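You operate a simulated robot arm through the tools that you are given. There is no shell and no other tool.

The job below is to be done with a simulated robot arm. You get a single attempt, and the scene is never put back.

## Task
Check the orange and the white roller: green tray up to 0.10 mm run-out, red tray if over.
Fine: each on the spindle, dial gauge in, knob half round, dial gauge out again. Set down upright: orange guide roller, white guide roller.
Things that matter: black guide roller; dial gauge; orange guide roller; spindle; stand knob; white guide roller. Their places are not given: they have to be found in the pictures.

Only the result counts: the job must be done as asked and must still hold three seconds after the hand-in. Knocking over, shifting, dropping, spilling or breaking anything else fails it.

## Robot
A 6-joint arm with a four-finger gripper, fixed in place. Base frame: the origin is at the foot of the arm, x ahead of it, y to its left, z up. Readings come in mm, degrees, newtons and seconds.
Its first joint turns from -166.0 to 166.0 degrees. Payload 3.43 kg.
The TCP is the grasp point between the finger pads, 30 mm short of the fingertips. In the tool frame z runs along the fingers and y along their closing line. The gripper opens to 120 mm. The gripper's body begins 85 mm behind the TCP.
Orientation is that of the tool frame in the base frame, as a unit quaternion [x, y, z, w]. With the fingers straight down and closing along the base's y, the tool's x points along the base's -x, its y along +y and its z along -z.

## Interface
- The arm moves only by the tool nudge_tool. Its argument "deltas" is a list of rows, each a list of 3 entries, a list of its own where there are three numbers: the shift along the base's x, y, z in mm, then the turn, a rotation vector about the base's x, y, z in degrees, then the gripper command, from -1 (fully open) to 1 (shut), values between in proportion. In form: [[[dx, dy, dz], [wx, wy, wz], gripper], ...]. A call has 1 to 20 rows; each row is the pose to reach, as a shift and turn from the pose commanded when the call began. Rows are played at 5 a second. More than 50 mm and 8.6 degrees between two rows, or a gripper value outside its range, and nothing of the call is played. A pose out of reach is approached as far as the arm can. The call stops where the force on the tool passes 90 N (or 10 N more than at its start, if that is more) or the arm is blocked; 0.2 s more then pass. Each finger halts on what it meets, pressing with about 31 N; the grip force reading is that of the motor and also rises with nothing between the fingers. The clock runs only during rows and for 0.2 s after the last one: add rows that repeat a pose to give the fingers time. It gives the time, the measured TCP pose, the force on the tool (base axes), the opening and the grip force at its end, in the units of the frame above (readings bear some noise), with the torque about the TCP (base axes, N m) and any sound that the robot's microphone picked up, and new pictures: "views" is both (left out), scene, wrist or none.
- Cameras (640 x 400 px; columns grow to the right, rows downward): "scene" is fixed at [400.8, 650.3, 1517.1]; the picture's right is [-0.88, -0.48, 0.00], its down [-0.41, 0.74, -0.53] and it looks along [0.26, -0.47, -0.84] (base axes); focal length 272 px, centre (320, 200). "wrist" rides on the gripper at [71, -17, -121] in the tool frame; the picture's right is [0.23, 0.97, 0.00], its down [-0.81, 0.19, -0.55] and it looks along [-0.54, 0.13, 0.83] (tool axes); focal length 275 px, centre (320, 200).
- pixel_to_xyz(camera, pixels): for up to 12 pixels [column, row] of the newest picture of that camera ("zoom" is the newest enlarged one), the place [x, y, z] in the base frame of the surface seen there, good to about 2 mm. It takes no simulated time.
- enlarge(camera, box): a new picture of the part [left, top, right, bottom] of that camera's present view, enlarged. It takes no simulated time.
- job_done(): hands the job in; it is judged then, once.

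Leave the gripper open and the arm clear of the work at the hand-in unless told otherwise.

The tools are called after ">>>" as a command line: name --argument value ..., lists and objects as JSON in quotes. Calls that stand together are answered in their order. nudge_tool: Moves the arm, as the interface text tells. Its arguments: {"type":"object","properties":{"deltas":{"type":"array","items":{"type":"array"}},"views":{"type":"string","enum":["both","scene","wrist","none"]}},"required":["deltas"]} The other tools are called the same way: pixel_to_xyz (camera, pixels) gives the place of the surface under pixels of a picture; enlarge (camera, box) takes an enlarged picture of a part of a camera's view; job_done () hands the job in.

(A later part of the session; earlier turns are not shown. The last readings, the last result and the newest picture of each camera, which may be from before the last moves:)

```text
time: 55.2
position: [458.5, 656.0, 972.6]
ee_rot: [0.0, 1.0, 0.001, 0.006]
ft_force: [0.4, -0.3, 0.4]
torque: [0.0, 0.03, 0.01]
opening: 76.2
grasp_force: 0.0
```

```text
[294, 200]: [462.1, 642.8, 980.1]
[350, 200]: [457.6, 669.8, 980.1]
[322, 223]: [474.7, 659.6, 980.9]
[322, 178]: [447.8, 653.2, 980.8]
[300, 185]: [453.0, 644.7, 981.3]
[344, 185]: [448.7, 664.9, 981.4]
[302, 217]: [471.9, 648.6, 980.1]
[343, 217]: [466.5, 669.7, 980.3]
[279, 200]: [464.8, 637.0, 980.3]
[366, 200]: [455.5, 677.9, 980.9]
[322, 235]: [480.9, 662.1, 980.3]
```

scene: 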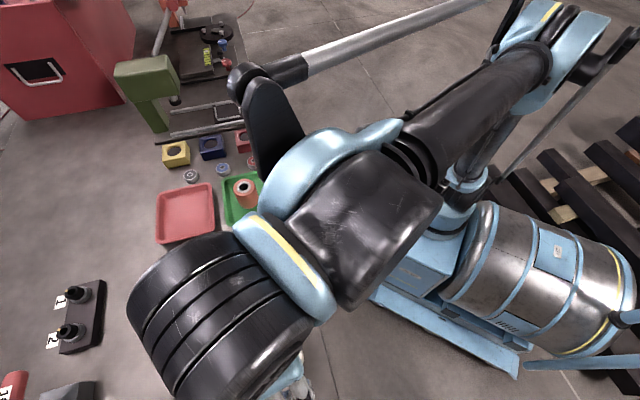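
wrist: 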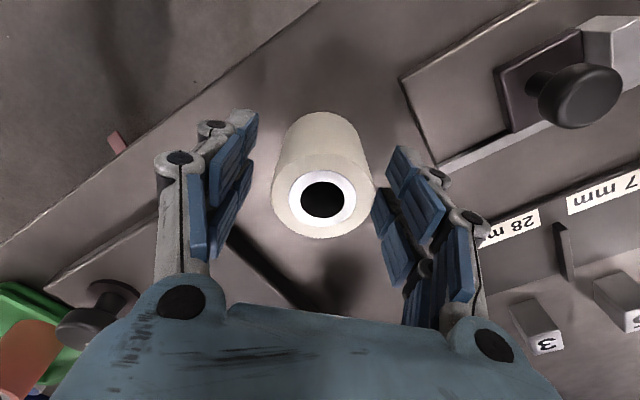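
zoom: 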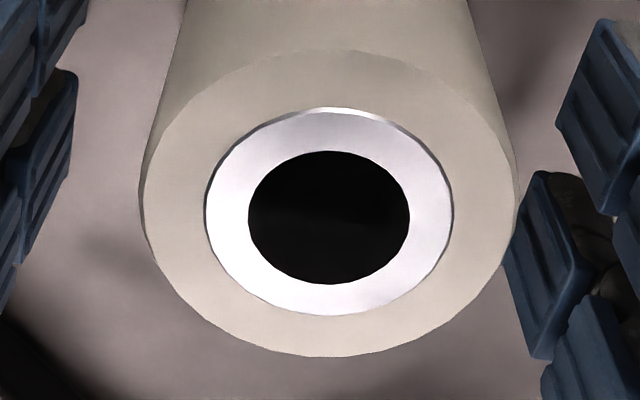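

The centre is at ≈(459.9,656.6), so I'll shift (+1.4, +0.6, −1) and close gently.

>>> nudge_tool --deltas '[[[1.4, 0.6, -1], [0, 0, 0], -0.27], [[1.4, 0.6, -1], [0, 0, 0], -0.27], [[1.4, 0.6, -1], [0, 0, 0], 0.05], [[1.4, 0.6, -1], [0, 0, 0], 0.3], [[1.4, 0.6, -1], [0, 0, 0], 1], [[1.4, 0.6, -1], [0, 0, 0], 1]]' --views "wrist"

```text
time: 56.6
position: [460.3, 656.3, 969.9]
ee_rot: [0.0, 1.0, 0.001, 0.006]
ft_force: [-0.2, 0.0, -0.2]
torque: [-0.01, 0.02, -0.01]
opening: 48.1
grasp_force: 31.4
```

wrist: 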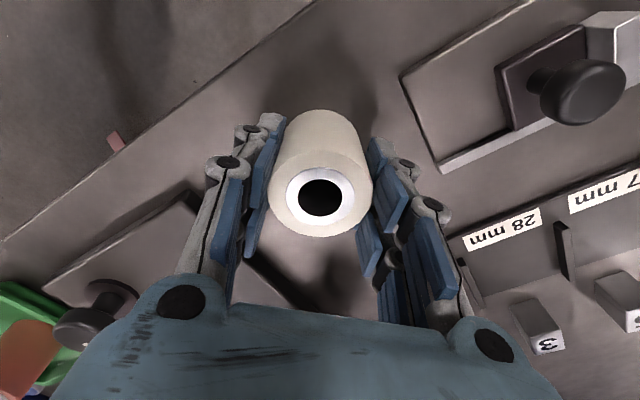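

Gripped at 48 mm. I'll lift it straight up and carry it high over to the spindle at (711.5,597.8).

>>> nudge_tool --deltas '[[[0, 0, 15], [0, 0, 0], 1], [[0, 0, 45], [0, 0, 0], 1], [[0, 0, 90], [0, 0, 0], 1], [[0, 0, 137], [0, 0, 0], 1], [[32, -7.5, 137], [0, 0, 0], 1], [[64, -15, 137], [0, 0, 0], 1], [[96, -22.5, 137], [0, 0, 0], 1], [[128, -30, 137], [0, 0, 0], 1], [[160, -37.5, 137], [0, 0, 0], 1], [[192, -45, 137], [0, 0, 0], 1], [[224, -52, 137], [0, 0, 0], 1], [[251, -58.5, 137], [0, 0, 0], 1], [[251, -58.5, 137], [0, 0, 0], 1], [[251, -58.5, 137], [0, 0, 0], 1]]' --views "both"

>>> enlarge --camera "wrist" --box '[220, 60, 420, 260]'

>>> enlarge --camera "scene" --box '[140, 200, 260, 320]'

```text
time: 59.6
position: [713.1, 598.1, 1107.7]
ee_rot: [0.0, 1.0, 0.001, 0.006]
ft_force: [0.4, 0.0, -1.5]
torque: [-0.02, -0.01, 0.01]
opening: 47.5
grasp_force: 30.8
```

scene: 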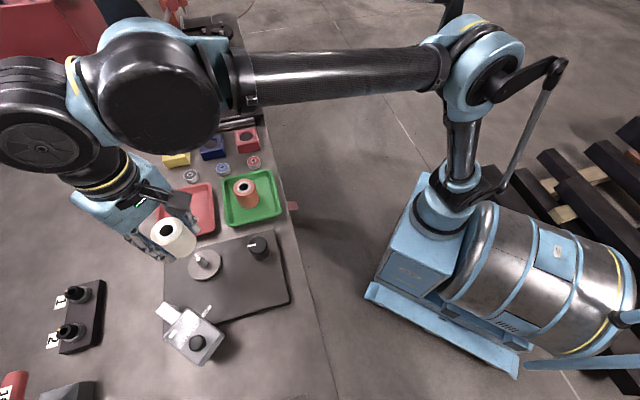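
wrist: 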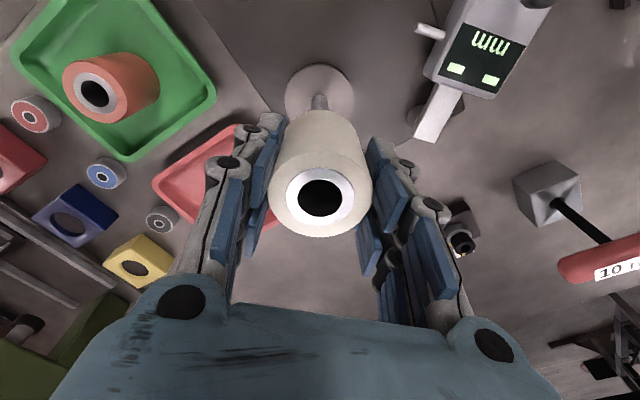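

```text
2.00 times, centred on (320, 160) of wrist
```

zoom: 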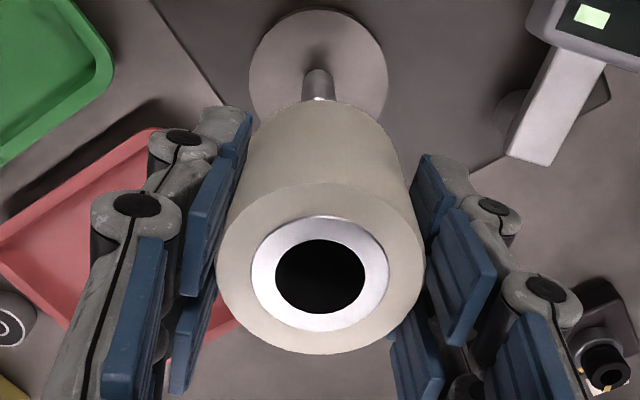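

```text
3.33 times, centred on (200, 260) of scene
```

zoom: 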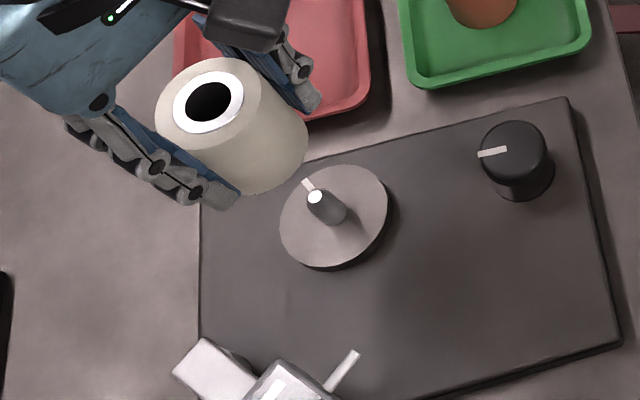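

It's over the spindle, with TCP at (713.1,598.1). I'll measure the spindle disc and shaft precisely in both views.

>>> pixel_to_xyz --camera "zoom" --pixels '[[315, 197], [313, 200], [318, 195], [322, 205], [285, 225], [383, 200], [330, 262], [345, 172], [300, 252], [372, 178], [365, 240], [300, 195]]'

>>> pixel_to_xyz --camera "wrist" --pixels '[[319, 105], [319, 100], [316, 98], [322, 98], [286, 92], [353, 92], [319, 66], [300, 70], [340, 72], [319, 80]]'

>>> enlarge --camera "scene" --box '[185, 240, 235, 290]'

```text
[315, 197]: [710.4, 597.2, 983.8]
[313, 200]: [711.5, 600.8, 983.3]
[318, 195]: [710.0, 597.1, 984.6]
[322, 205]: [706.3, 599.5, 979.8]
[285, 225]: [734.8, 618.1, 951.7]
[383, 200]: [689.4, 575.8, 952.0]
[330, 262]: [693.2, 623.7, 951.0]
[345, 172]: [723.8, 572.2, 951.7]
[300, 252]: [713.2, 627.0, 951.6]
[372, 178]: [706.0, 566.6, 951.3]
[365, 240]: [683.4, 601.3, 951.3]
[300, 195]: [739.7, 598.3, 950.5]
```

```text
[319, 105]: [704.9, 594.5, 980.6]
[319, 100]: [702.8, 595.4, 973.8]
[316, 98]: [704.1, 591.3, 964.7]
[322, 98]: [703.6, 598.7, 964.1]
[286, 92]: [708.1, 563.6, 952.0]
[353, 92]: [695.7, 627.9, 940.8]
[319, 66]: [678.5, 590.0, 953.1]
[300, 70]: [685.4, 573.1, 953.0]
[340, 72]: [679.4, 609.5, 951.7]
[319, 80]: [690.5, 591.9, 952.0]
```

```text
8.00 times, centred on (210, 265) of scene
```

zoom: 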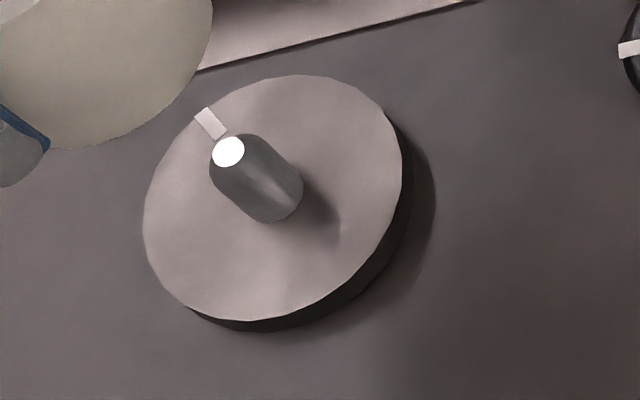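

I'll query symmetric points about the disc's centre at zoom pixel (272,198).

>>> pixel_to_xyz --camera "zoom" --pixels '[[172, 198], [372, 198], [272, 98], [272, 298], [352, 118], [192, 278], [342, 268], [228, 152], [222, 148], [235, 152], [228, 160], [228, 143]]'

>>> enlarge --camera "scene" --box '[200, 250, 220, 270]'

```text
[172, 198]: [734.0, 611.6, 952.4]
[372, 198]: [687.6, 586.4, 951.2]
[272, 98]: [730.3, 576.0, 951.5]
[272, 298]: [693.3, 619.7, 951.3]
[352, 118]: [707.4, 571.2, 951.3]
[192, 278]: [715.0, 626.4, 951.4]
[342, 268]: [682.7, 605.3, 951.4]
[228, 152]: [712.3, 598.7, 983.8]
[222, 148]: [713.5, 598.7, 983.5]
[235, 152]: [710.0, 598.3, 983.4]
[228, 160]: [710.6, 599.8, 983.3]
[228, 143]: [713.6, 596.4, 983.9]
```

```text
16.00 times, centred on (210, 260) of scene
```

zoom: 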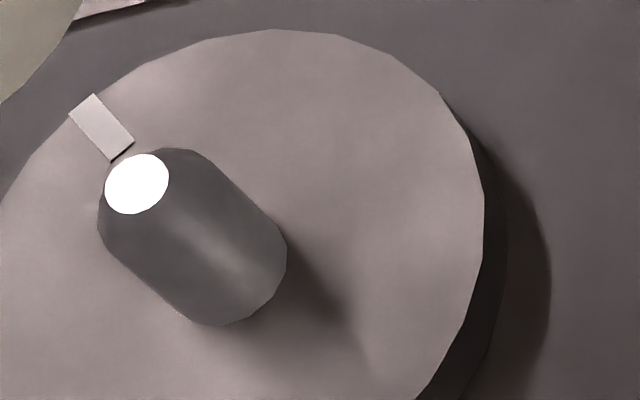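

The spindle axis is ≈(711.6,598.3), and its tapered tip (9 mm to 18 mm) helps with seating. I'll shift (−1.1, +0.2) and lower to just above the shaft tip.

>>> nudge_tool --deltas '[[[-1.1, 0.2, -20], [0, 0, 0], 1], [[-1.1, 0.2, -40], [0, 0, 0], 1], [[-1.1, 0.2, -60], [0, 0, 0], 1], [[-1.1, 0.2, -66], [0, 0, 0], 1], [[-1.1, 0.2, -66], [0, 0, 0], 1]]' --views "both"

>>> enlarge --camera "scene" --box '[165, 225, 235, 295]'

```text
time: 60.8
position: [710.3, 597.9, 1043.3]
ee_rot: [-0.001, 1.0, 0.001, 0.006]
ft_force: [-0.3, -0.3, -2.4]
torque: [0.01, 0.01, 0.02]
opening: 47.3
grasp_force: 31.1
```

scene: 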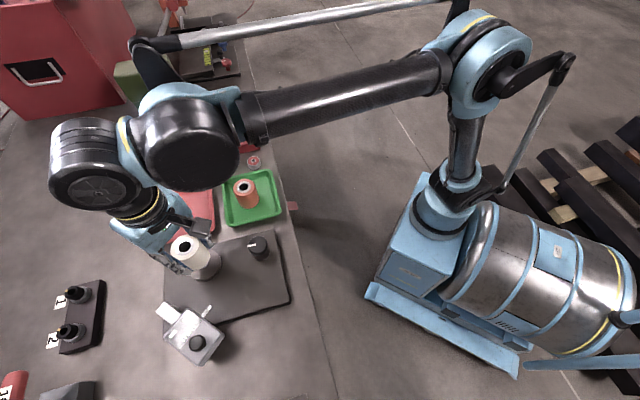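
wrist: 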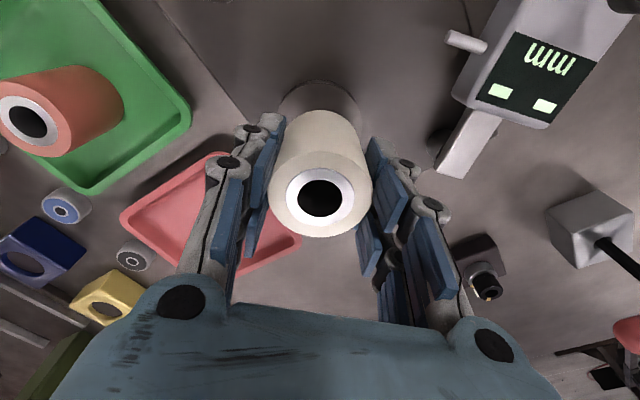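

```text
5.71 times, centred on (200, 260) of scene
```

zoom: 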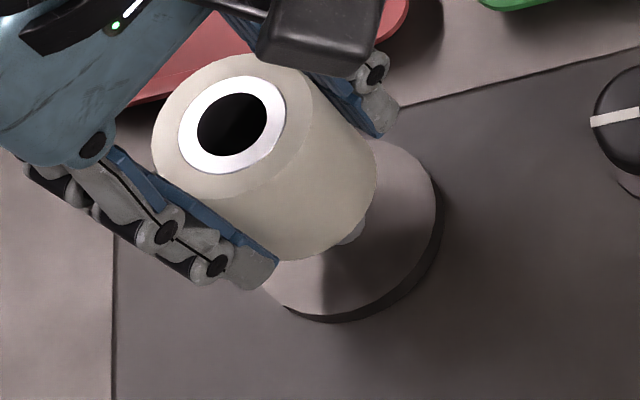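

TCP reads x 710.3, so it needs about +1.7. I'll verify the roller's actual axis from its top ring in the scene zoom.

>>> pixel_to_xyz --camera "zoom" --pixels '[[187, 126], [279, 126], [232, 86], [232, 167], [165, 126], [302, 126], [200, 94], [264, 158], [264, 94], [200, 158]]'

>>> pixel_to_xyz --camera "wrist" --pixels '[[294, 197], [347, 197], [320, 173], [320, 221], [278, 200], [364, 200], [320, 160], [320, 232]]'

```text
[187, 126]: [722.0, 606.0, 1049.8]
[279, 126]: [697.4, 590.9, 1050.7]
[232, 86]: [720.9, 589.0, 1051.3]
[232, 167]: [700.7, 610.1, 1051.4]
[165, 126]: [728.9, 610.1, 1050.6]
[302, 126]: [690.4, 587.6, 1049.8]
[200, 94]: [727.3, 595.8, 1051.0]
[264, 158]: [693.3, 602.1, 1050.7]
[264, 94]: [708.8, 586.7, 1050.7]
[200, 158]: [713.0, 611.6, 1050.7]
```

```text
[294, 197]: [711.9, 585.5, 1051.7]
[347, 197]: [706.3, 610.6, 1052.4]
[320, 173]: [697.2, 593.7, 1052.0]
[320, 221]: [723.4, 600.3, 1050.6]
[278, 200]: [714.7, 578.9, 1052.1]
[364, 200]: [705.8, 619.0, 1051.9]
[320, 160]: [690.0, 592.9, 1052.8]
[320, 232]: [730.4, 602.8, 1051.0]
```

The roller's axis is at ≈(710.1,598.4) and the spindle at ≈(711.6,598.3). I'll shift +1.5 in x and lower slowly onto the taper.

>>> nudge_tool --deltas '[[[1.5, 0, 0], [0, 0, 0], 1], [[1.5, 0, -4], [0, 0, 0], 1], [[1.5, 0, -8], [0, 0, 0], 1], [[1.5, 0, -12], [0, 0, 0], 1], [[1.5, 0, -16], [0, 0, 0], 1], [[1.5, 0, -16], [0, 0, 0], 1]]' --views "scene"

>>> enlarge --camera "scene" --box '[165, 225, 235, 295]'

```text
time: 62.2
position: [712.8, 599.0, 1025.1]
ee_rot: [0.0, 1.0, 0.001, 0.007]
ft_force: [-0.8, 0.2, -1.3]
torque: [-0.03, -0.02, 0.03]
opening: 47.6
grasp_force: 30.7
```

scene: 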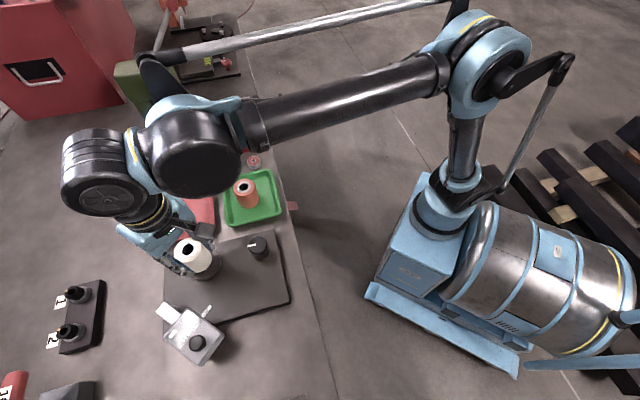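

```text
5.71 times, centred on (200, 260) of scene
```

zoom: 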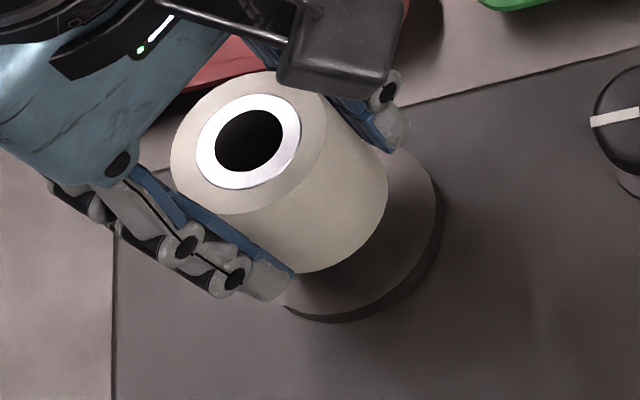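

No contact forces yet, with the shaft tip about 10 mm inside the bore. I'll re-measure the ring centre.

>>> pixel_to_xyz --camera "zoom" --pixels '[[203, 149], [294, 149], [248, 115], [248, 184], [183, 149], [314, 149], [215, 122], [281, 176], [281, 122], [215, 176], [248, 145]]'

```text
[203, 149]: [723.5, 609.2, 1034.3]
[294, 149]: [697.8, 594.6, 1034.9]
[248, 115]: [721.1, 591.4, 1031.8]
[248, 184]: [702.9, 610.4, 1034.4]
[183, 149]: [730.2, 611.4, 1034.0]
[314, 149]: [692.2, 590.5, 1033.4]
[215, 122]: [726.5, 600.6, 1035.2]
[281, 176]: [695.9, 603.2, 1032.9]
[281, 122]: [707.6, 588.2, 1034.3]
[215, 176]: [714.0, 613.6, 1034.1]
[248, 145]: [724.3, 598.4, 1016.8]
```

The scene view suggests the roller may sit about +2 mm in y. I'll take a wrist picture without moving, to cross-check.

>>> nudge_tool --deltas '[[[1.5, 0, -16], [0, 0, 0], 1]]' --views "wrist"

```text
time: 62.6
position: [713.2, 598.2, 1009.4]
ee_rot: [0.0, 1.0, 0.001, 0.006]
ft_force: [-0.1, 0.7, -2.1]
torque: [0.02, -0.02, 0.02]
opening: 47.4
grasp_force: 30.6
```

wrist: 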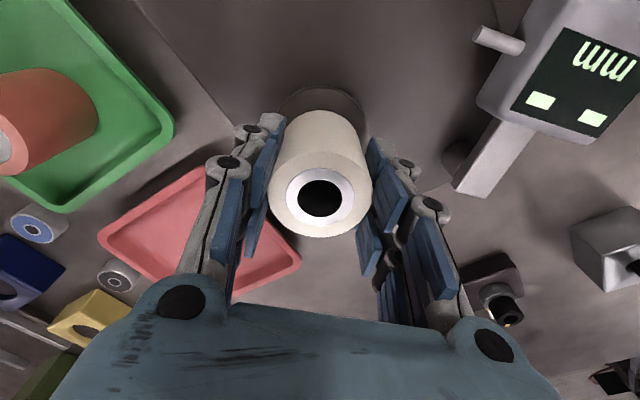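

That row counted from the current pose, so it moved a further +1.5 in x and 16 mm down. No force arose and the shaft is about 25 mm inside the bore. I'll take the 1.5 mm in x back and lower the last few mm gently.

>>> nudge_tool --deltas '[[[-1.2, 0, 0], [0, 0, 0], 1], [[-1.2, 0, -2], [0, 0, 0], 1], [[-1.2, 0, -4], [0, 0, 0], 1], [[-1.2, 0, -5], [0, 0, 0], 1], [[-1.2, 0, -5], [0, 0, 0], 1]]' --views "both"

>>> enlarge --camera "scene" --box '[165, 225, 235, 295]'

```text
time: 63.8
position: [711.7, 598.9, 1004.9]
ee_rot: [0.0, 1.0, 0.0, 0.006]
ft_force: [1.1, 0.6, -1.2]
torque: [0.01, 0.0, 0.01]
opening: 47.4
grasp_force: 30.9
```

scene: 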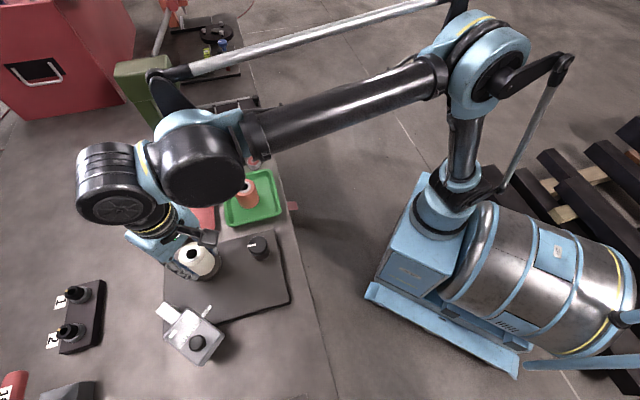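
wrist: 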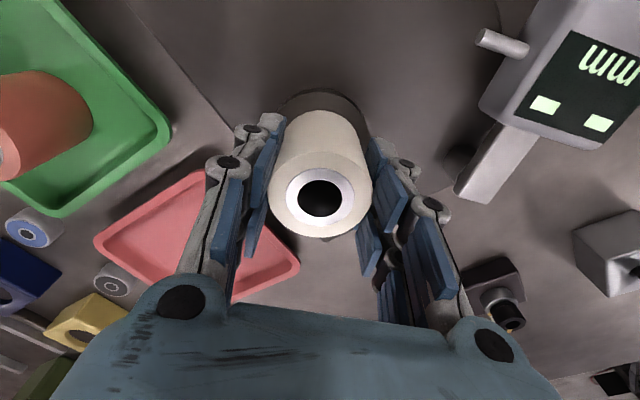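

```text
5.71 times, centred on (200, 260) of scene
```

zoom: 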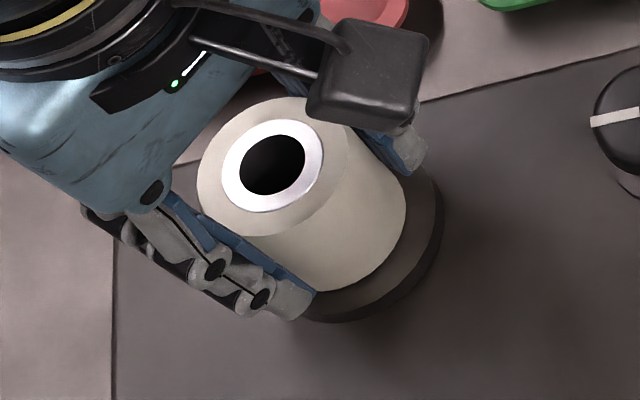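

About 3 mm above the disc now. I'll continue in 1 mm steps until contact.

>>> nudge_tool --deltas '[[[0, 0, -1], [0, 0, 0], 1], [[0, 0, -2], [0, 0, 0], 1], [[0, 0, -2.5], [0, 0, 0], 1], [[0, 0, -2.5], [0, 0, 0], 1]]' --views "none"

```text
time: 64.8
position: [712.4, 598.1, 1002.2]
ee_rot: [0.0, 1.0, 0.001, 0.006]
ft_force: [3.4, 3.9, 15.9]
torque: [0.0, 0.03, -0.03]
opening: 47.6
grasp_force: 31.2
```

Contact (+16 N), so it's seated on the disc. I'll ease off, open and rise.

>>> nudge_tool --deltas '[[[0, 0, 0.7], [0, 0, 0], 1], [[0, 0, 0.7], [0, 0, 0], 0.1], [[0, 0, 0.7], [0, 0, 0], -0.27], [[0, 0, 0.7], [0, 0, 0], -0.27], [[0, 0, 20], [0, 0, 0], -0.27], [[0, 0, 60], [0, 0, 0], -0.27], [[0, 0, 105], [0, 0, 0], -0.27], [[0, 0, 125], [0, 0, 0], -0.27], [[0, 0, 125], [0, 0, 0], -0.27]]' --views "both"

>>> enlarge --camera "scene" --box '[165, 225, 245, 290]'

>>> enlarge --camera "wrist" --box '[220, 50, 420, 230]'

```text
time: 66.8
position: [713.5, 597.9, 1127.9]
ee_rot: [0.0, 1.0, 0.001, 0.007]
ft_force: [-0.6, 0.4, -0.8]
torque: [0.03, 0.01, 0.02]
opening: 76.5
grasp_force: 0.1
```

scene: 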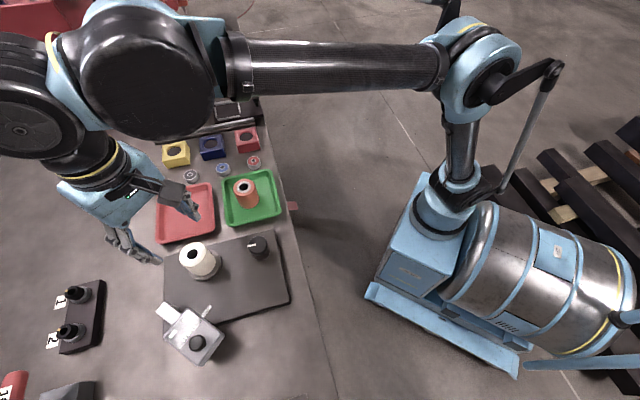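
wrist: 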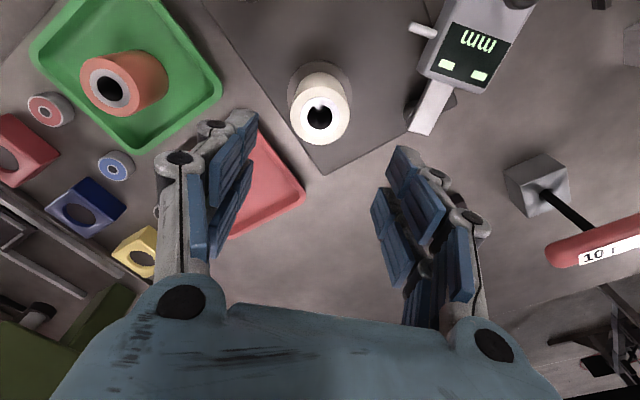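

```text
6.15 times, centred on (205, 258) of scene
```

zoom: 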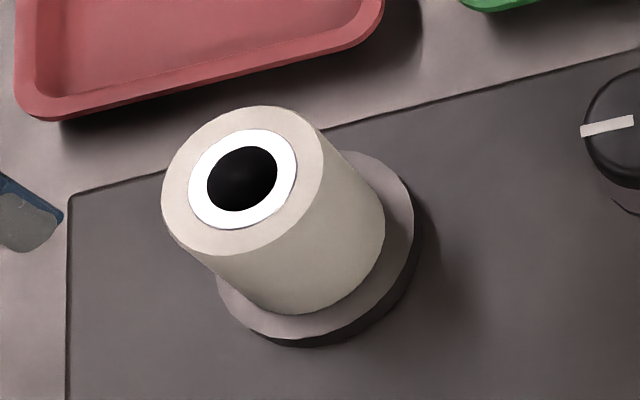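

```text
2.22 times, centred on (320, 140) of wrist
```

zoom: 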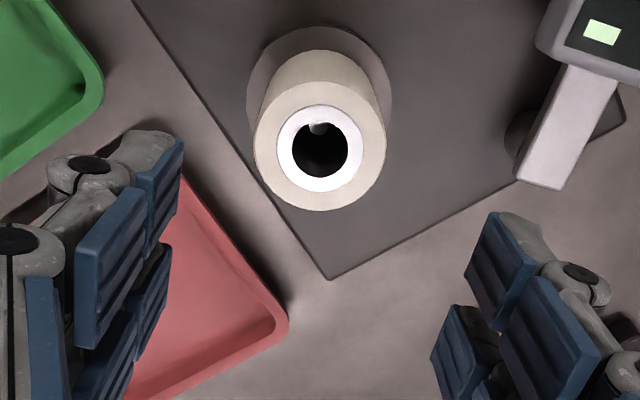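

The white roller is seated upright on the spindle. Next I'll go back to the gauge handle at ≈(594,710), fingers 60 mm apart, and down to z≈1029.

>>> nudge_tool --deltas '[[[-30, 28, 0], [0, 0, 0], -0.1], [[-60, 56, 0], [0, 0, 0], 0], [[-90, 84, -10], [0, 0, 0], 0], [[-119, 112, -28], [0, 0, 0], 0], [[-119, 112, -60], [0, 0, 0], 0], [[-119, 112, -60], [0, 0, 0], 0]]' --views "wrist"

>>> enlarge --camera "wrist" --box '[220, 60, 420, 240]'

```text
time: 68.2
position: [593.6, 712.0, 1067.0]
ee_rot: [-0.001, 1.0, 0.001, 0.006]
ft_force: [-0.2, -0.4, 0.3]
torque: [-0.05, -0.01, 0.01]
opening: 59.9
grasp_force: 0.0
```

wrist: 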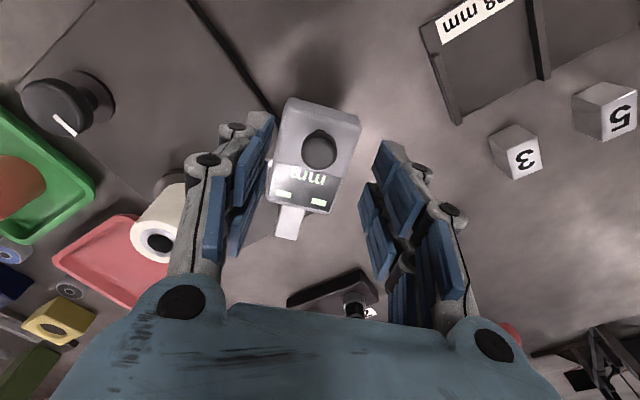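

```text
2.22 times, centred on (320, 150) of wrist
```

zoom: 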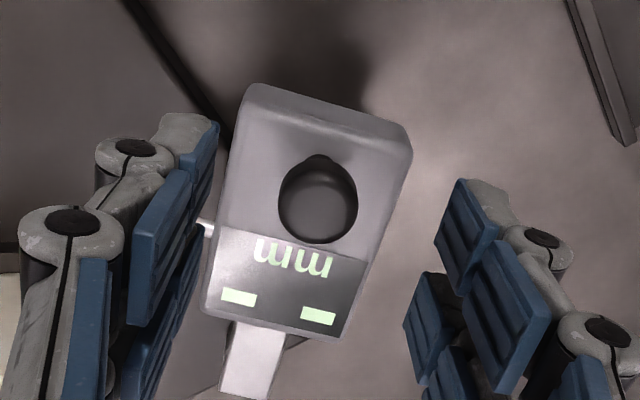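

The handle is at (319,149) between the fingers. I'll go down to z≈1029 and close on it.

>>> nudge_tool --deltas '[[[0.5, -0.7, -20], [0, 0, 0], 0], [[0.5, -0.7, -38], [0, 0, 0], 0], [[0.5, -0.7, -38], [0, 0, 0], 0], [[0.5, -0.7, -38], [0, 0, 0], 0.4], [[0.5, -0.7, -38], [0, 0, 0], 1], [[0.5, -0.7, -38], [0, 0, 0], 1], [[0.5, -0.7, -38], [0, 0, 0], 1]]' --views "wrist"

```text
time: 69.8
position: [594.3, 710.9, 1030.8]
ee_rot: [0.0, 1.0, 0.001, 0.006]
ft_force: [-0.3, -0.1, -1.8]
torque: [-0.05, -0.04, -0.02]
opening: 20.7
grasp_force: 45.2
```

wrist: 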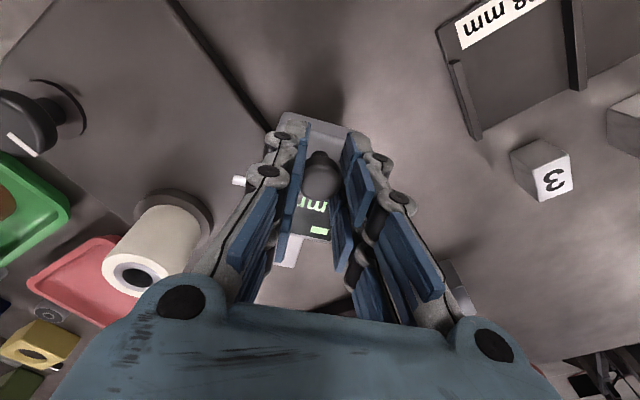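

Gripped. I'll swing in along the same arc, to about 46.5°.

>>> nudge_tool --deltas '[[[-0.15, -7.83, 0], [0, 0, 4], 1], [[0.25, -15.65, 0], [0, 0, 8], 1], [[1.2, -23.42, 0], [0, 0, 12], 1], [[2.68, -31.1, 0], [0, 0, 16], 1], [[4.7, -38.67, 0], [0, 0, 20], 1], [[7.24, -46.07, 0], [0, 0, 24], 1], [[10.29, -53.28, 0], [0, 0, 28], 1], [[13.84, -60.26, 0], [0, 0, 32], 1], [[17.86, -66.98, 0], [0, 0, 36], 1], [[22.34, -73.4, 0], [0, 0, 40], 1], [[24.9, -76.3, 0], [0, 0, 42], 1], [[27.6, -79.2, 0], [0, 0, 44], 1], [[30.4, -82.0, 0], [0, 0, 46], 1], [[31.1, -82.6, 0], [0, 0, 46.5], 1], [[31.1, -82.6, 0], [0, 0, 46.5], 1]]' --views "both"

>>> enlarge --camera "wrist" --box '[100, 80, 400, 300]'

```text
time: 73.0
position: [624.8, 627.5, 1030.2]
ee_rot: [-0.395, 0.919, 0.003, 0.006]
ft_force: [1.4, 2.1, -0.3]
torque: [0.03, -0.03, 0.06]
opening: 20.3
grasp_force: 45.0
```

scene: 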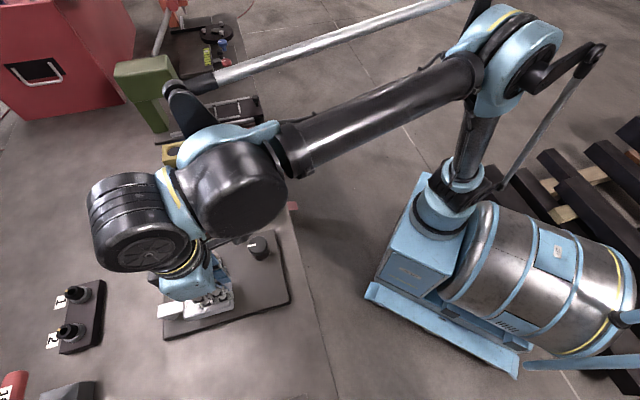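
wrist: 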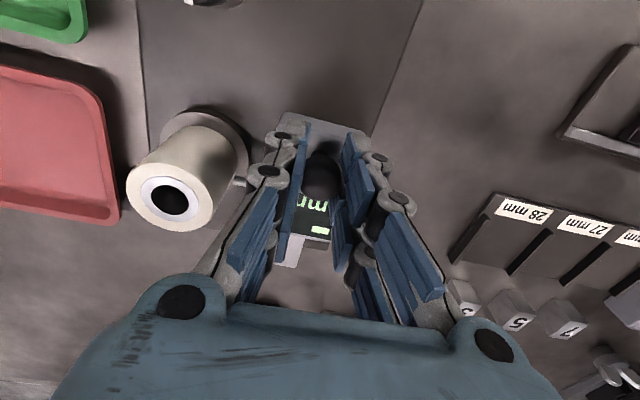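

```text
1.82 times, centred on (250, 190) of wrist
```

zoom: 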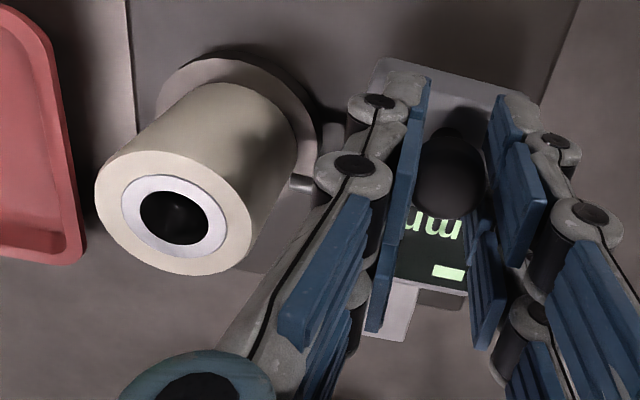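

The gauge is swung in with little force. I'll try one more degree to feel for contact.

>>> nudge_tool --deltas '[[[0.7, -0.7, 0], [0, 0, 0.5], 1], [[1.4, -1.35, 0], [0, 0, 1], 1], [[1.4, -1.35, 0], [0, 0, 1], 1]]' --views "wrist"

>>> enlarge --camera "wrist" --box '[100, 80, 400, 300]'

```text
time: 73.8
position: [624.3, 626.8, 1028.6]
ee_rot: [-0.403, 0.915, 0.004, 0.005]
ft_force: [-5.7, 20.8, 7.4]
torque: [0.51, 0.14, 0.04]
opening: 20.7
grasp_force: 45.4
```

wrist: 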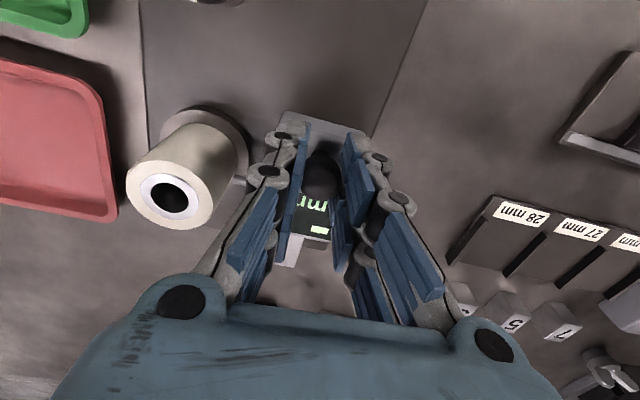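

```text
1.82 times, centred on (250, 190) of wrist
```

zoom: 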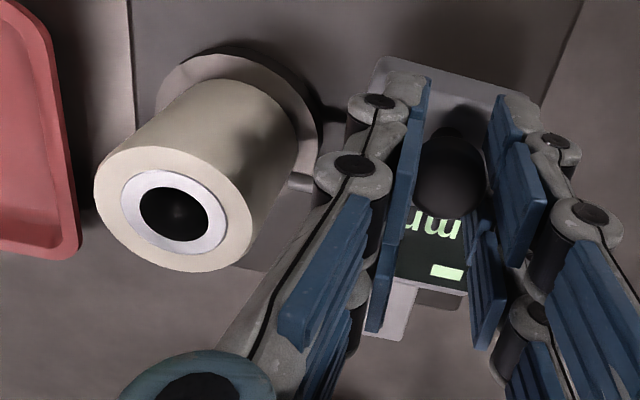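

The reaction is now tangential (~20 N), so the gauge is against its stop on the roller. I'll release, rise, and move above the knob, turning the wrist back for the start of the half turn.

>>> nudge_tool --deltas '[[[0, 0, 0], [0, 0, 0], 0.3], [[0, 0, 0], [0, 0, 0], 0], [[0, 0, 15], [0, 0, 0], 0], [[0, 0, 45], [0, 0, 0], 0], [[0, 0, 90], [0, 0, 0], 0], [[0, -38, 90], [0, 0, -8], 0], [[0, -76, 80], [0, 0, -16], 0], [[0, -114, 60], [0, 0, -24], -0.17], [[0, -114, 50], [0, 0, -32], -0.17], [[0, -114, 50], [0, 0, -40], -0.17], [[0, -114, 50], [0, 0, -48], -0.17], [[0, -114, 50], [0, 0, -56], -0.17], [[0, -114, 50], [0, 0, -64], -0.17], [[0, -114, 50], [0, 0, -72], -0.17], [[0, -114, 50], [0, 0, -80], -0.17], [[0, -114, 50], [0, 0, -88], -0.17], [[0, -114, 50], [0, 0, -96], -0.17], [[0, -114, 50], [0, 0, -98], -0.17], [[0, -114, 50], [0, 0, -98], -0.17]]' --views "both"

>>> enlarge --camera "scene" --box '[150, 230, 290, 330]'

>>> enlarge --camera "wrist" --box '[270, 60, 370, 170]'

```text
time: 77.8
position: [626.5, 511.8, 1079.1]
ee_rot: [0.427, 0.904, -0.003, 0.006]
ft_force: [0.8, -0.3, -0.3]
torque: [0.02, 0.01, 0.0]
opening: 70.3
grasp_force: 0.0
```

scene: 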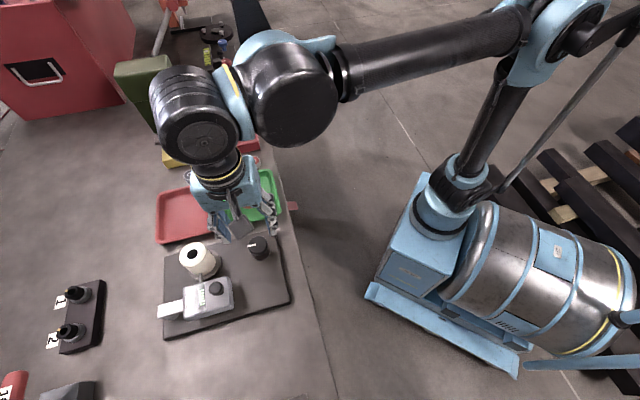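
wrist: 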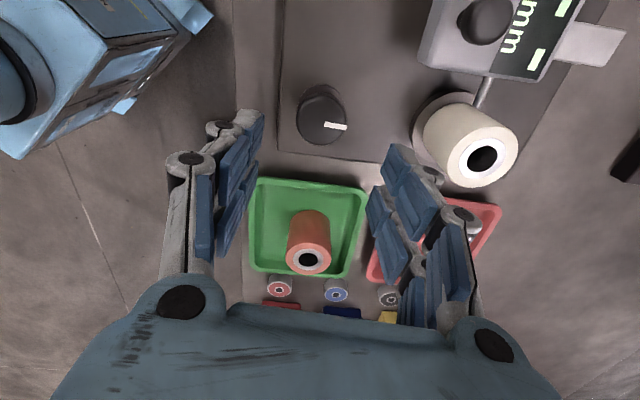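

```text
4.00 times, centred on (220, 280) of scene
```

zoom: 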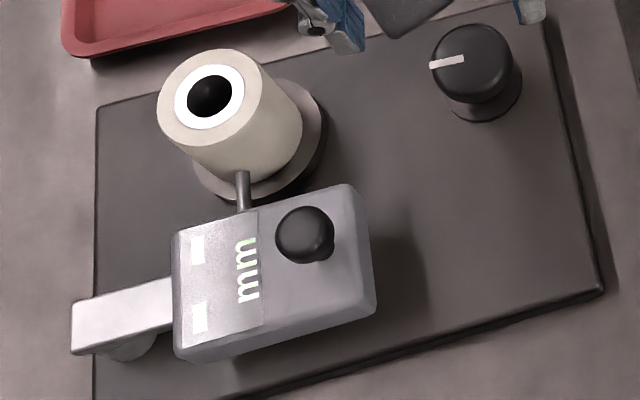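

```text
3.64 times, centred on (320, 115) of wrist
```

zoom: 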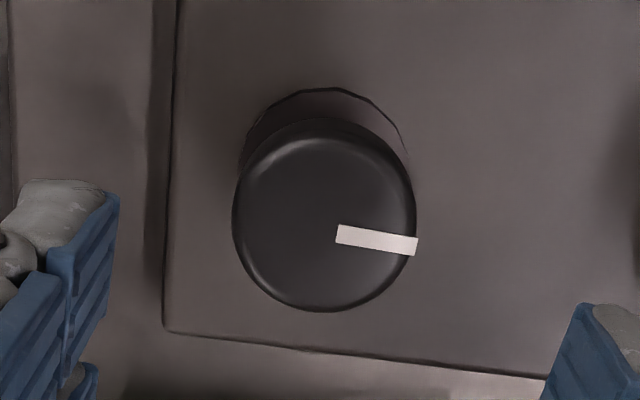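

The gauge is in contact with the white roller, shows dashes, and the knob mark points the other way. I'll go down on the knob, centre ≈(626,513), and close.

>>> nudge_tool --deltas '[[[-0.5, 1.2, -25], [0, 0, 0], -0.17], [[-0.5, 1.2, -50], [0, 0, 0], -0.17], [[-0.5, 1.2, -70], [0, 0, 0], -0.17], [[-0.5, 1.2, -82], [0, 0, 0], -0.17], [[-0.5, 1.2, -94], [0, 0, 0], -0.17], [[-0.5, 1.2, -94], [0, 0, 0], -0.17]]' --views "wrist"

```text
time: 79.2
position: [625.7, 511.9, 985.1]
ee_rot: [0.427, 0.904, -0.002, 0.006]
ft_force: [0.2, 0.0, -0.2]
torque: [0.01, 0.0, 0.02]
opening: 70.2
grasp_force: 0.0
```

wrist: 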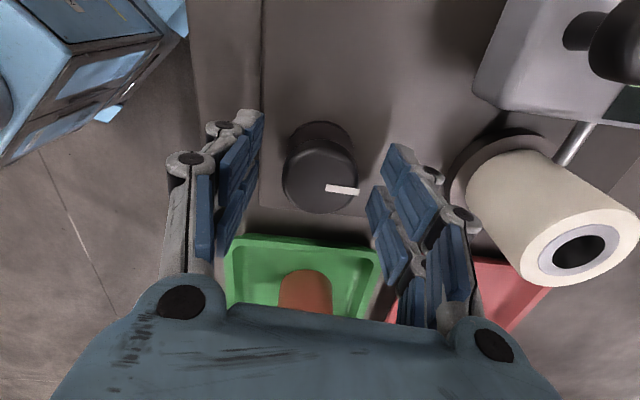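

Reading (625.7,511.9), so I'll shift (+0.3, +1.0) and close.

>>> nudge_tool --deltas '[[[0.3, 1.0, 0], [0, 0, 0], -0.17], [[0.3, 1.0, 0], [0, 0, 0], 0.2], [[0.3, 1.0, 0], [0, 0, 0], 1], [[0.3, 1.0, 0], [0, 0, 0], 1]]' --views "none"

```text
time: 80.2
position: [625.8, 514.6, 986.0]
ee_rot: [0.426, 0.905, -0.003, 0.005]
ft_force: [-9.5, -6.2, -4.0]
torque: [-0.19, 0.31, -0.02]
opening: 39.3
grasp_force: 45.0
```

Gripped with little side force. I'll turn the first 48°.

>>> nudge_tool --deltas '[[[-0.3, -0.5, 0], [0, 0, 6], 1], [[-0.3, -0.8, 0], [0, 0, 12], 1], [[-0.3, -0.8, 0], [0, 0, 18], 1], [[-0.3, -0.8, 0], [0, 0, 24], 1], [[-0.3, -0.8, 0], [0, 0, 30], 1], [[-0.3, -0.8, 0], [0, 0, 36], 1], [[-0.3, -0.8, 0], [0, 0, 42], 1], [[-0.3, -0.8, 0], [0, 0, 48], 1], [[-0.3, -0.8, 0], [0, 0, 48], 1]]' --views "none"

```text
time: 82.2
position: [624.3, 513.0, 985.2]
ee_rot: [0.021, 1.0, -0.001, 0.005]
ft_force: [-27.9, -20.8, -15.3]
torque: [-0.5, 0.84, -0.95]
opening: 39.4
grasp_force: 45.0
```

Side force is about 35 N. I'll correct the centre (−1.5, −1.2, −0.8) and turn 48° more.

>>> nudge_tool --deltas '[[[-1.5, -1.2, -0.8], [0, 0, 4], 1], [[-1.5, -1.2, -0.8], [0, 0, 10], 1], [[-1.5, -1.2, -0.8], [0, 0, 16], 1], [[-1.5, -1.2, -0.8], [0, 0, 22], 1], [[-1.5, -1.2, -0.8], [0, 0, 28], 1], [[-1.5, -1.2, -0.8], [0, 0, 34], 1], [[-1.5, -1.2, -0.8], [0, 0, 40], 1], [[-1.5, -1.2, -0.8], [0, 0, 46], 1], [[-1.5, -1.2, -0.8], [0, 0, 48], 1], [[-1.5, -1.2, -0.8], [0, 0, 48], 1]]' --views "none"

```text
time: 84.4
position: [625.4, 513.1, 984.5]
ee_rot: [-0.387, 0.922, 0.003, 0.006]
ft_force: [31.5, 1.8, 12.0]
torque: [0.1, -0.96, -0.5]
opening: 38.5
grasp_force: 45.0
```

Now +31 N in x. I'll shift (+1.8, 0, +0.8) and turn the next 48°.

>>> nudge_tool --deltas '[[[1.8, 0, 0.8], [0, 0, 4], 1], [[1.8, 0, 0.8], [0, 0, 10], 1], [[1.8, 0, 0.8], [0, 0, 16], 1], [[1.8, 0, 0.8], [0, 0, 22], 1], [[1.8, 0, 0.8], [0, 0, 28], 1], [[1.8, 0, 0.8], [0, 0, 34], 1], [[1.8, 0, 0.8], [0, 0, 40], 1], [[1.8, 0, 0.8], [0, 0, 46], 1], [[1.8, 0, 0.8], [0, 0, 48], 1], [[1.8, 0, 0.8], [0, 0, 48], 1]]' --views "both"

>>> enlarge --camera "scene" --box '[150, 230, 290, 330]'

```text
time: 86.6
position: [626.5, 511.3, 984.9]
ee_rot: [0.728, -0.685, -0.006, -0.004]
ft_force: [7.5, -1.7, 3.1]
torque: [-0.21, -0.33, -1.42]
opening: 39.2
grasp_force: 45.2
```

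scene: 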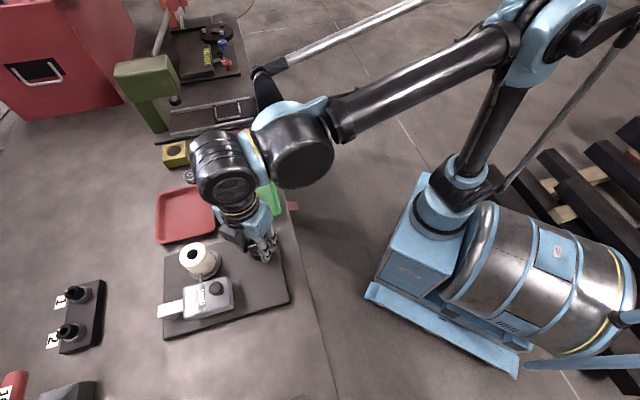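
wrist: 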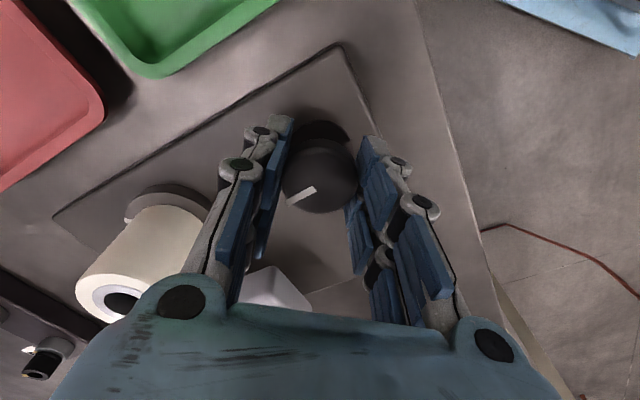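

```text
4.00 times, centred on (220, 280) of scene
```

zoom: 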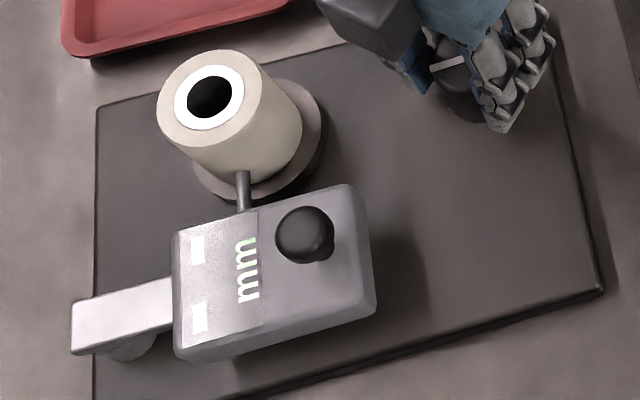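

The knob mark slipped relative to the fingers and still points where the first test left it, and the torque rose. So the knob is at its end stop in this direction and must be turned back the other way. I'll open, turn the empty fingers on to the far yaw and regrip for a half turn in the opposite sense.

>>> nudge_tool --deltas '[[[0, 0, 0], [0, 0, 0], 0.1], [[0, 0, 0], [0, 0, 0], -0.17], [[0, 0, 0], [0, 0, 6], -0.17], [[0, 0, 0], [0, 0, 12], -0.17], [[0, 0, 0], [0, 0, 18], -0.17], [[0, 0, 0], [0, 0, 24], -0.17], [[0, 0, 0], [0, 0, 30], -0.17], [[0, 0, 0], [0, 0, 37], -0.17], [[0, 0, 0], [0, 0, 37], -0.17]]' --views "both"

>>> enlarge --camera "wrist" --box '[240, 100, 400, 240]'

```text
time: 88.6
position: [625.6, 512.3, 986.7]
ee_rot: [0.909, -0.417, -0.006, -0.002]
ft_force: [-0.9, -0.7, 0.1]
torque: [-0.01, -0.02, 0.04]
opening: 70.2
grasp_force: 0.1
```

scene: 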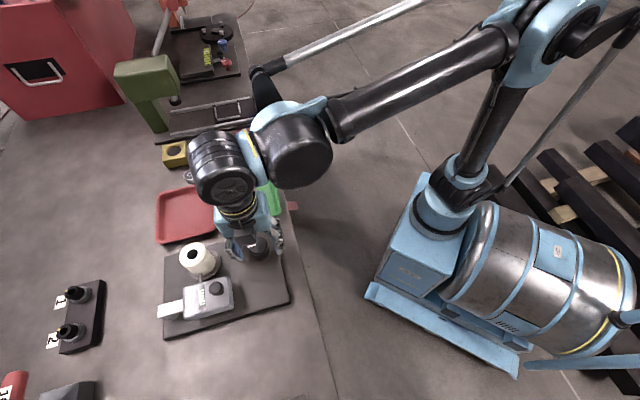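
wrist: 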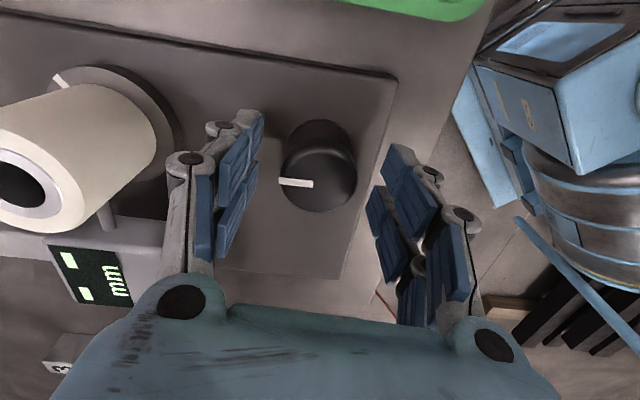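

```text
2.86 times, centred on (320, 170) of wrist
```

zoom: 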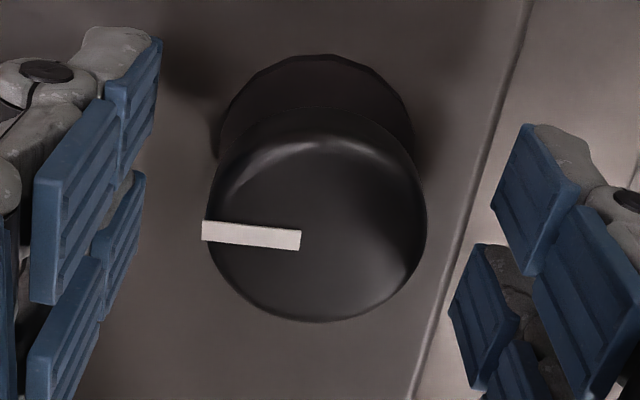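

The knob is exactly where the first turn left it. I'll close here.

>>> nudge_tool --deltas '[[[0.3, 0.6, 0], [0, 0, 0], -0.17], [[0.3, 0.6, 0], [0, 0, 0], 0.2], [[0.3, 0.6, 0], [0, 0, 0], 1], [[0.3, 0.6, 0], [0, 0, 0], 1]]' --views "none"

```text
time: 89.6
position: [626.1, 512.8, 986.1]
ee_rot: [0.908, -0.419, -0.007, -0.002]
ft_force: [3.3, 2.7, 3.8]
torque: [0.17, -0.22, 0.02]
opening: 39.3
grasp_force: 45.2
```

Gripped with almost no side force. I'll turn −48° and check with pictures.

>>> nudge_tool --deltas '[[[0, 0, 0], [0, 0, -6], 1], [[0, 0, 0], [0, 0, -12], 1], [[0, 0, 0], [0, 0, -18], 1], [[0, 0, 0], [0, 0, -24], 1], [[0, 0, 0], [0, 0, -30], 1], [[0, 0, 0], [0, 0, -36], 1], [[0, 0, 0], [0, 0, -42], 1], [[0, 0, 0], [0, 0, -48], 1], [[0, 0, 0], [0, 0, -48], 1]]' --views "wrist"

```text
time: 91.6
position: [626.8, 512.5, 985.2]
ee_rot: [-0.659, 0.752, 0.006, 0.004]
ft_force: [7.6, 8.5, 12.1]
torque: [-0.03, -0.18, 0.01]
opening: 39.6
grasp_force: 45.3
```

wrist: 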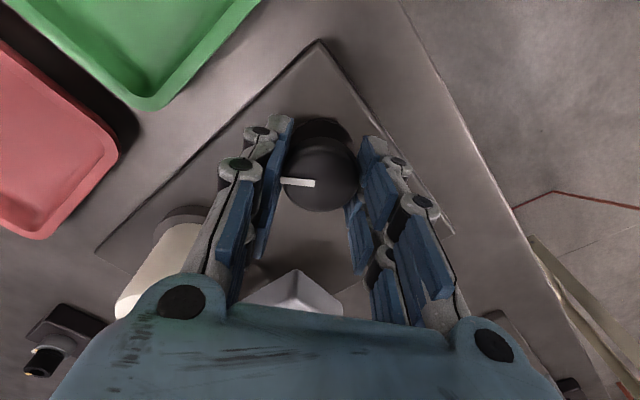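

The mark turns with the fingers this way, so the knob follows. I'll turn another 48°.

>>> nudge_tool --deltas '[[[0.4, 0.4, 0.6], [0, 0, -6], 1], [[0.4, 0.4, 0.6], [0, 0, -12], 1], [[0.4, 0.4, 0.6], [0, 0, -18], 1], [[0.4, 0.4, 0.6], [0, 0, -24], 1], [[0.4, 0.4, 0.6], [0, 0, -30], 1], [[0.4, 0.4, 0.6], [0, 0, -36], 1], [[0.4, 0.4, 0.6], [0, 0, -42], 1], [[0.4, 0.4, 0.6], [0, 0, -48], 1], [[0.4, 0.4, 0.6], [0, 0, -48], 1]]' --views "none"

```text
time: 93.6
position: [627.0, 514.0, 985.7]
ee_rot: [-0.295, 0.955, 0.003, 0.006]
ft_force: [-9.0, -20.9, -33.2]
torque: [-0.3, 0.24, 0.01]
opening: 39.3
grasp_force: 44.9
```

I'm at 96°. The force is moderate, so I'll correct (−0.5, −1.2, −1.8) and turn 48° more.

>>> nudge_tool --deltas '[[[-0.5, -1.2, -1.8], [0, 0, -6], 1], [[-0.5, -1.2, -1.8], [0, 0, -12], 1], [[-0.5, -1.2, -1.8], [0, 0, -18], 1], [[-0.5, -1.2, -1.8], [0, 0, -24], 1], [[-0.5, -1.2, -1.8], [0, 0, -30], 1], [[-0.5, -1.2, -1.8], [0, 0, -36], 1], [[-0.5, -1.2, -1.8], [0, 0, -42], 1], [[-0.5, -1.2, -1.8], [0, 0, -48], 1], [[-0.5, -1.2, -1.8], [0, 0, -48], 1]]' --views "wrist"

```text
time: 95.6
position: [625.3, 511.7, 985.3]
ee_rot: [0.118, 0.993, 0.001, 0.006]
ft_force: [28.7, 27.3, 38.2]
torque: [0.76, -0.63, -0.04]
opening: 39.3
grasp_force: 44.9
```

wrist: 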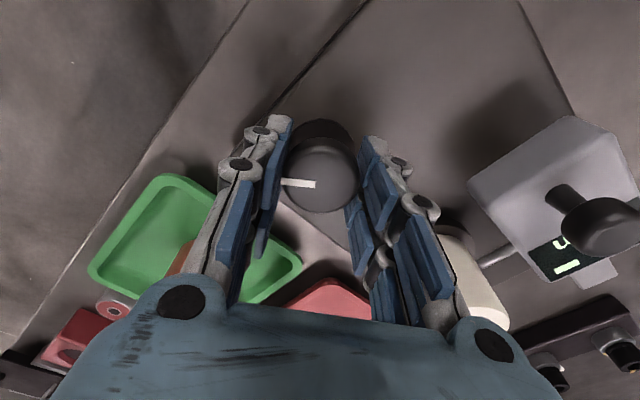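

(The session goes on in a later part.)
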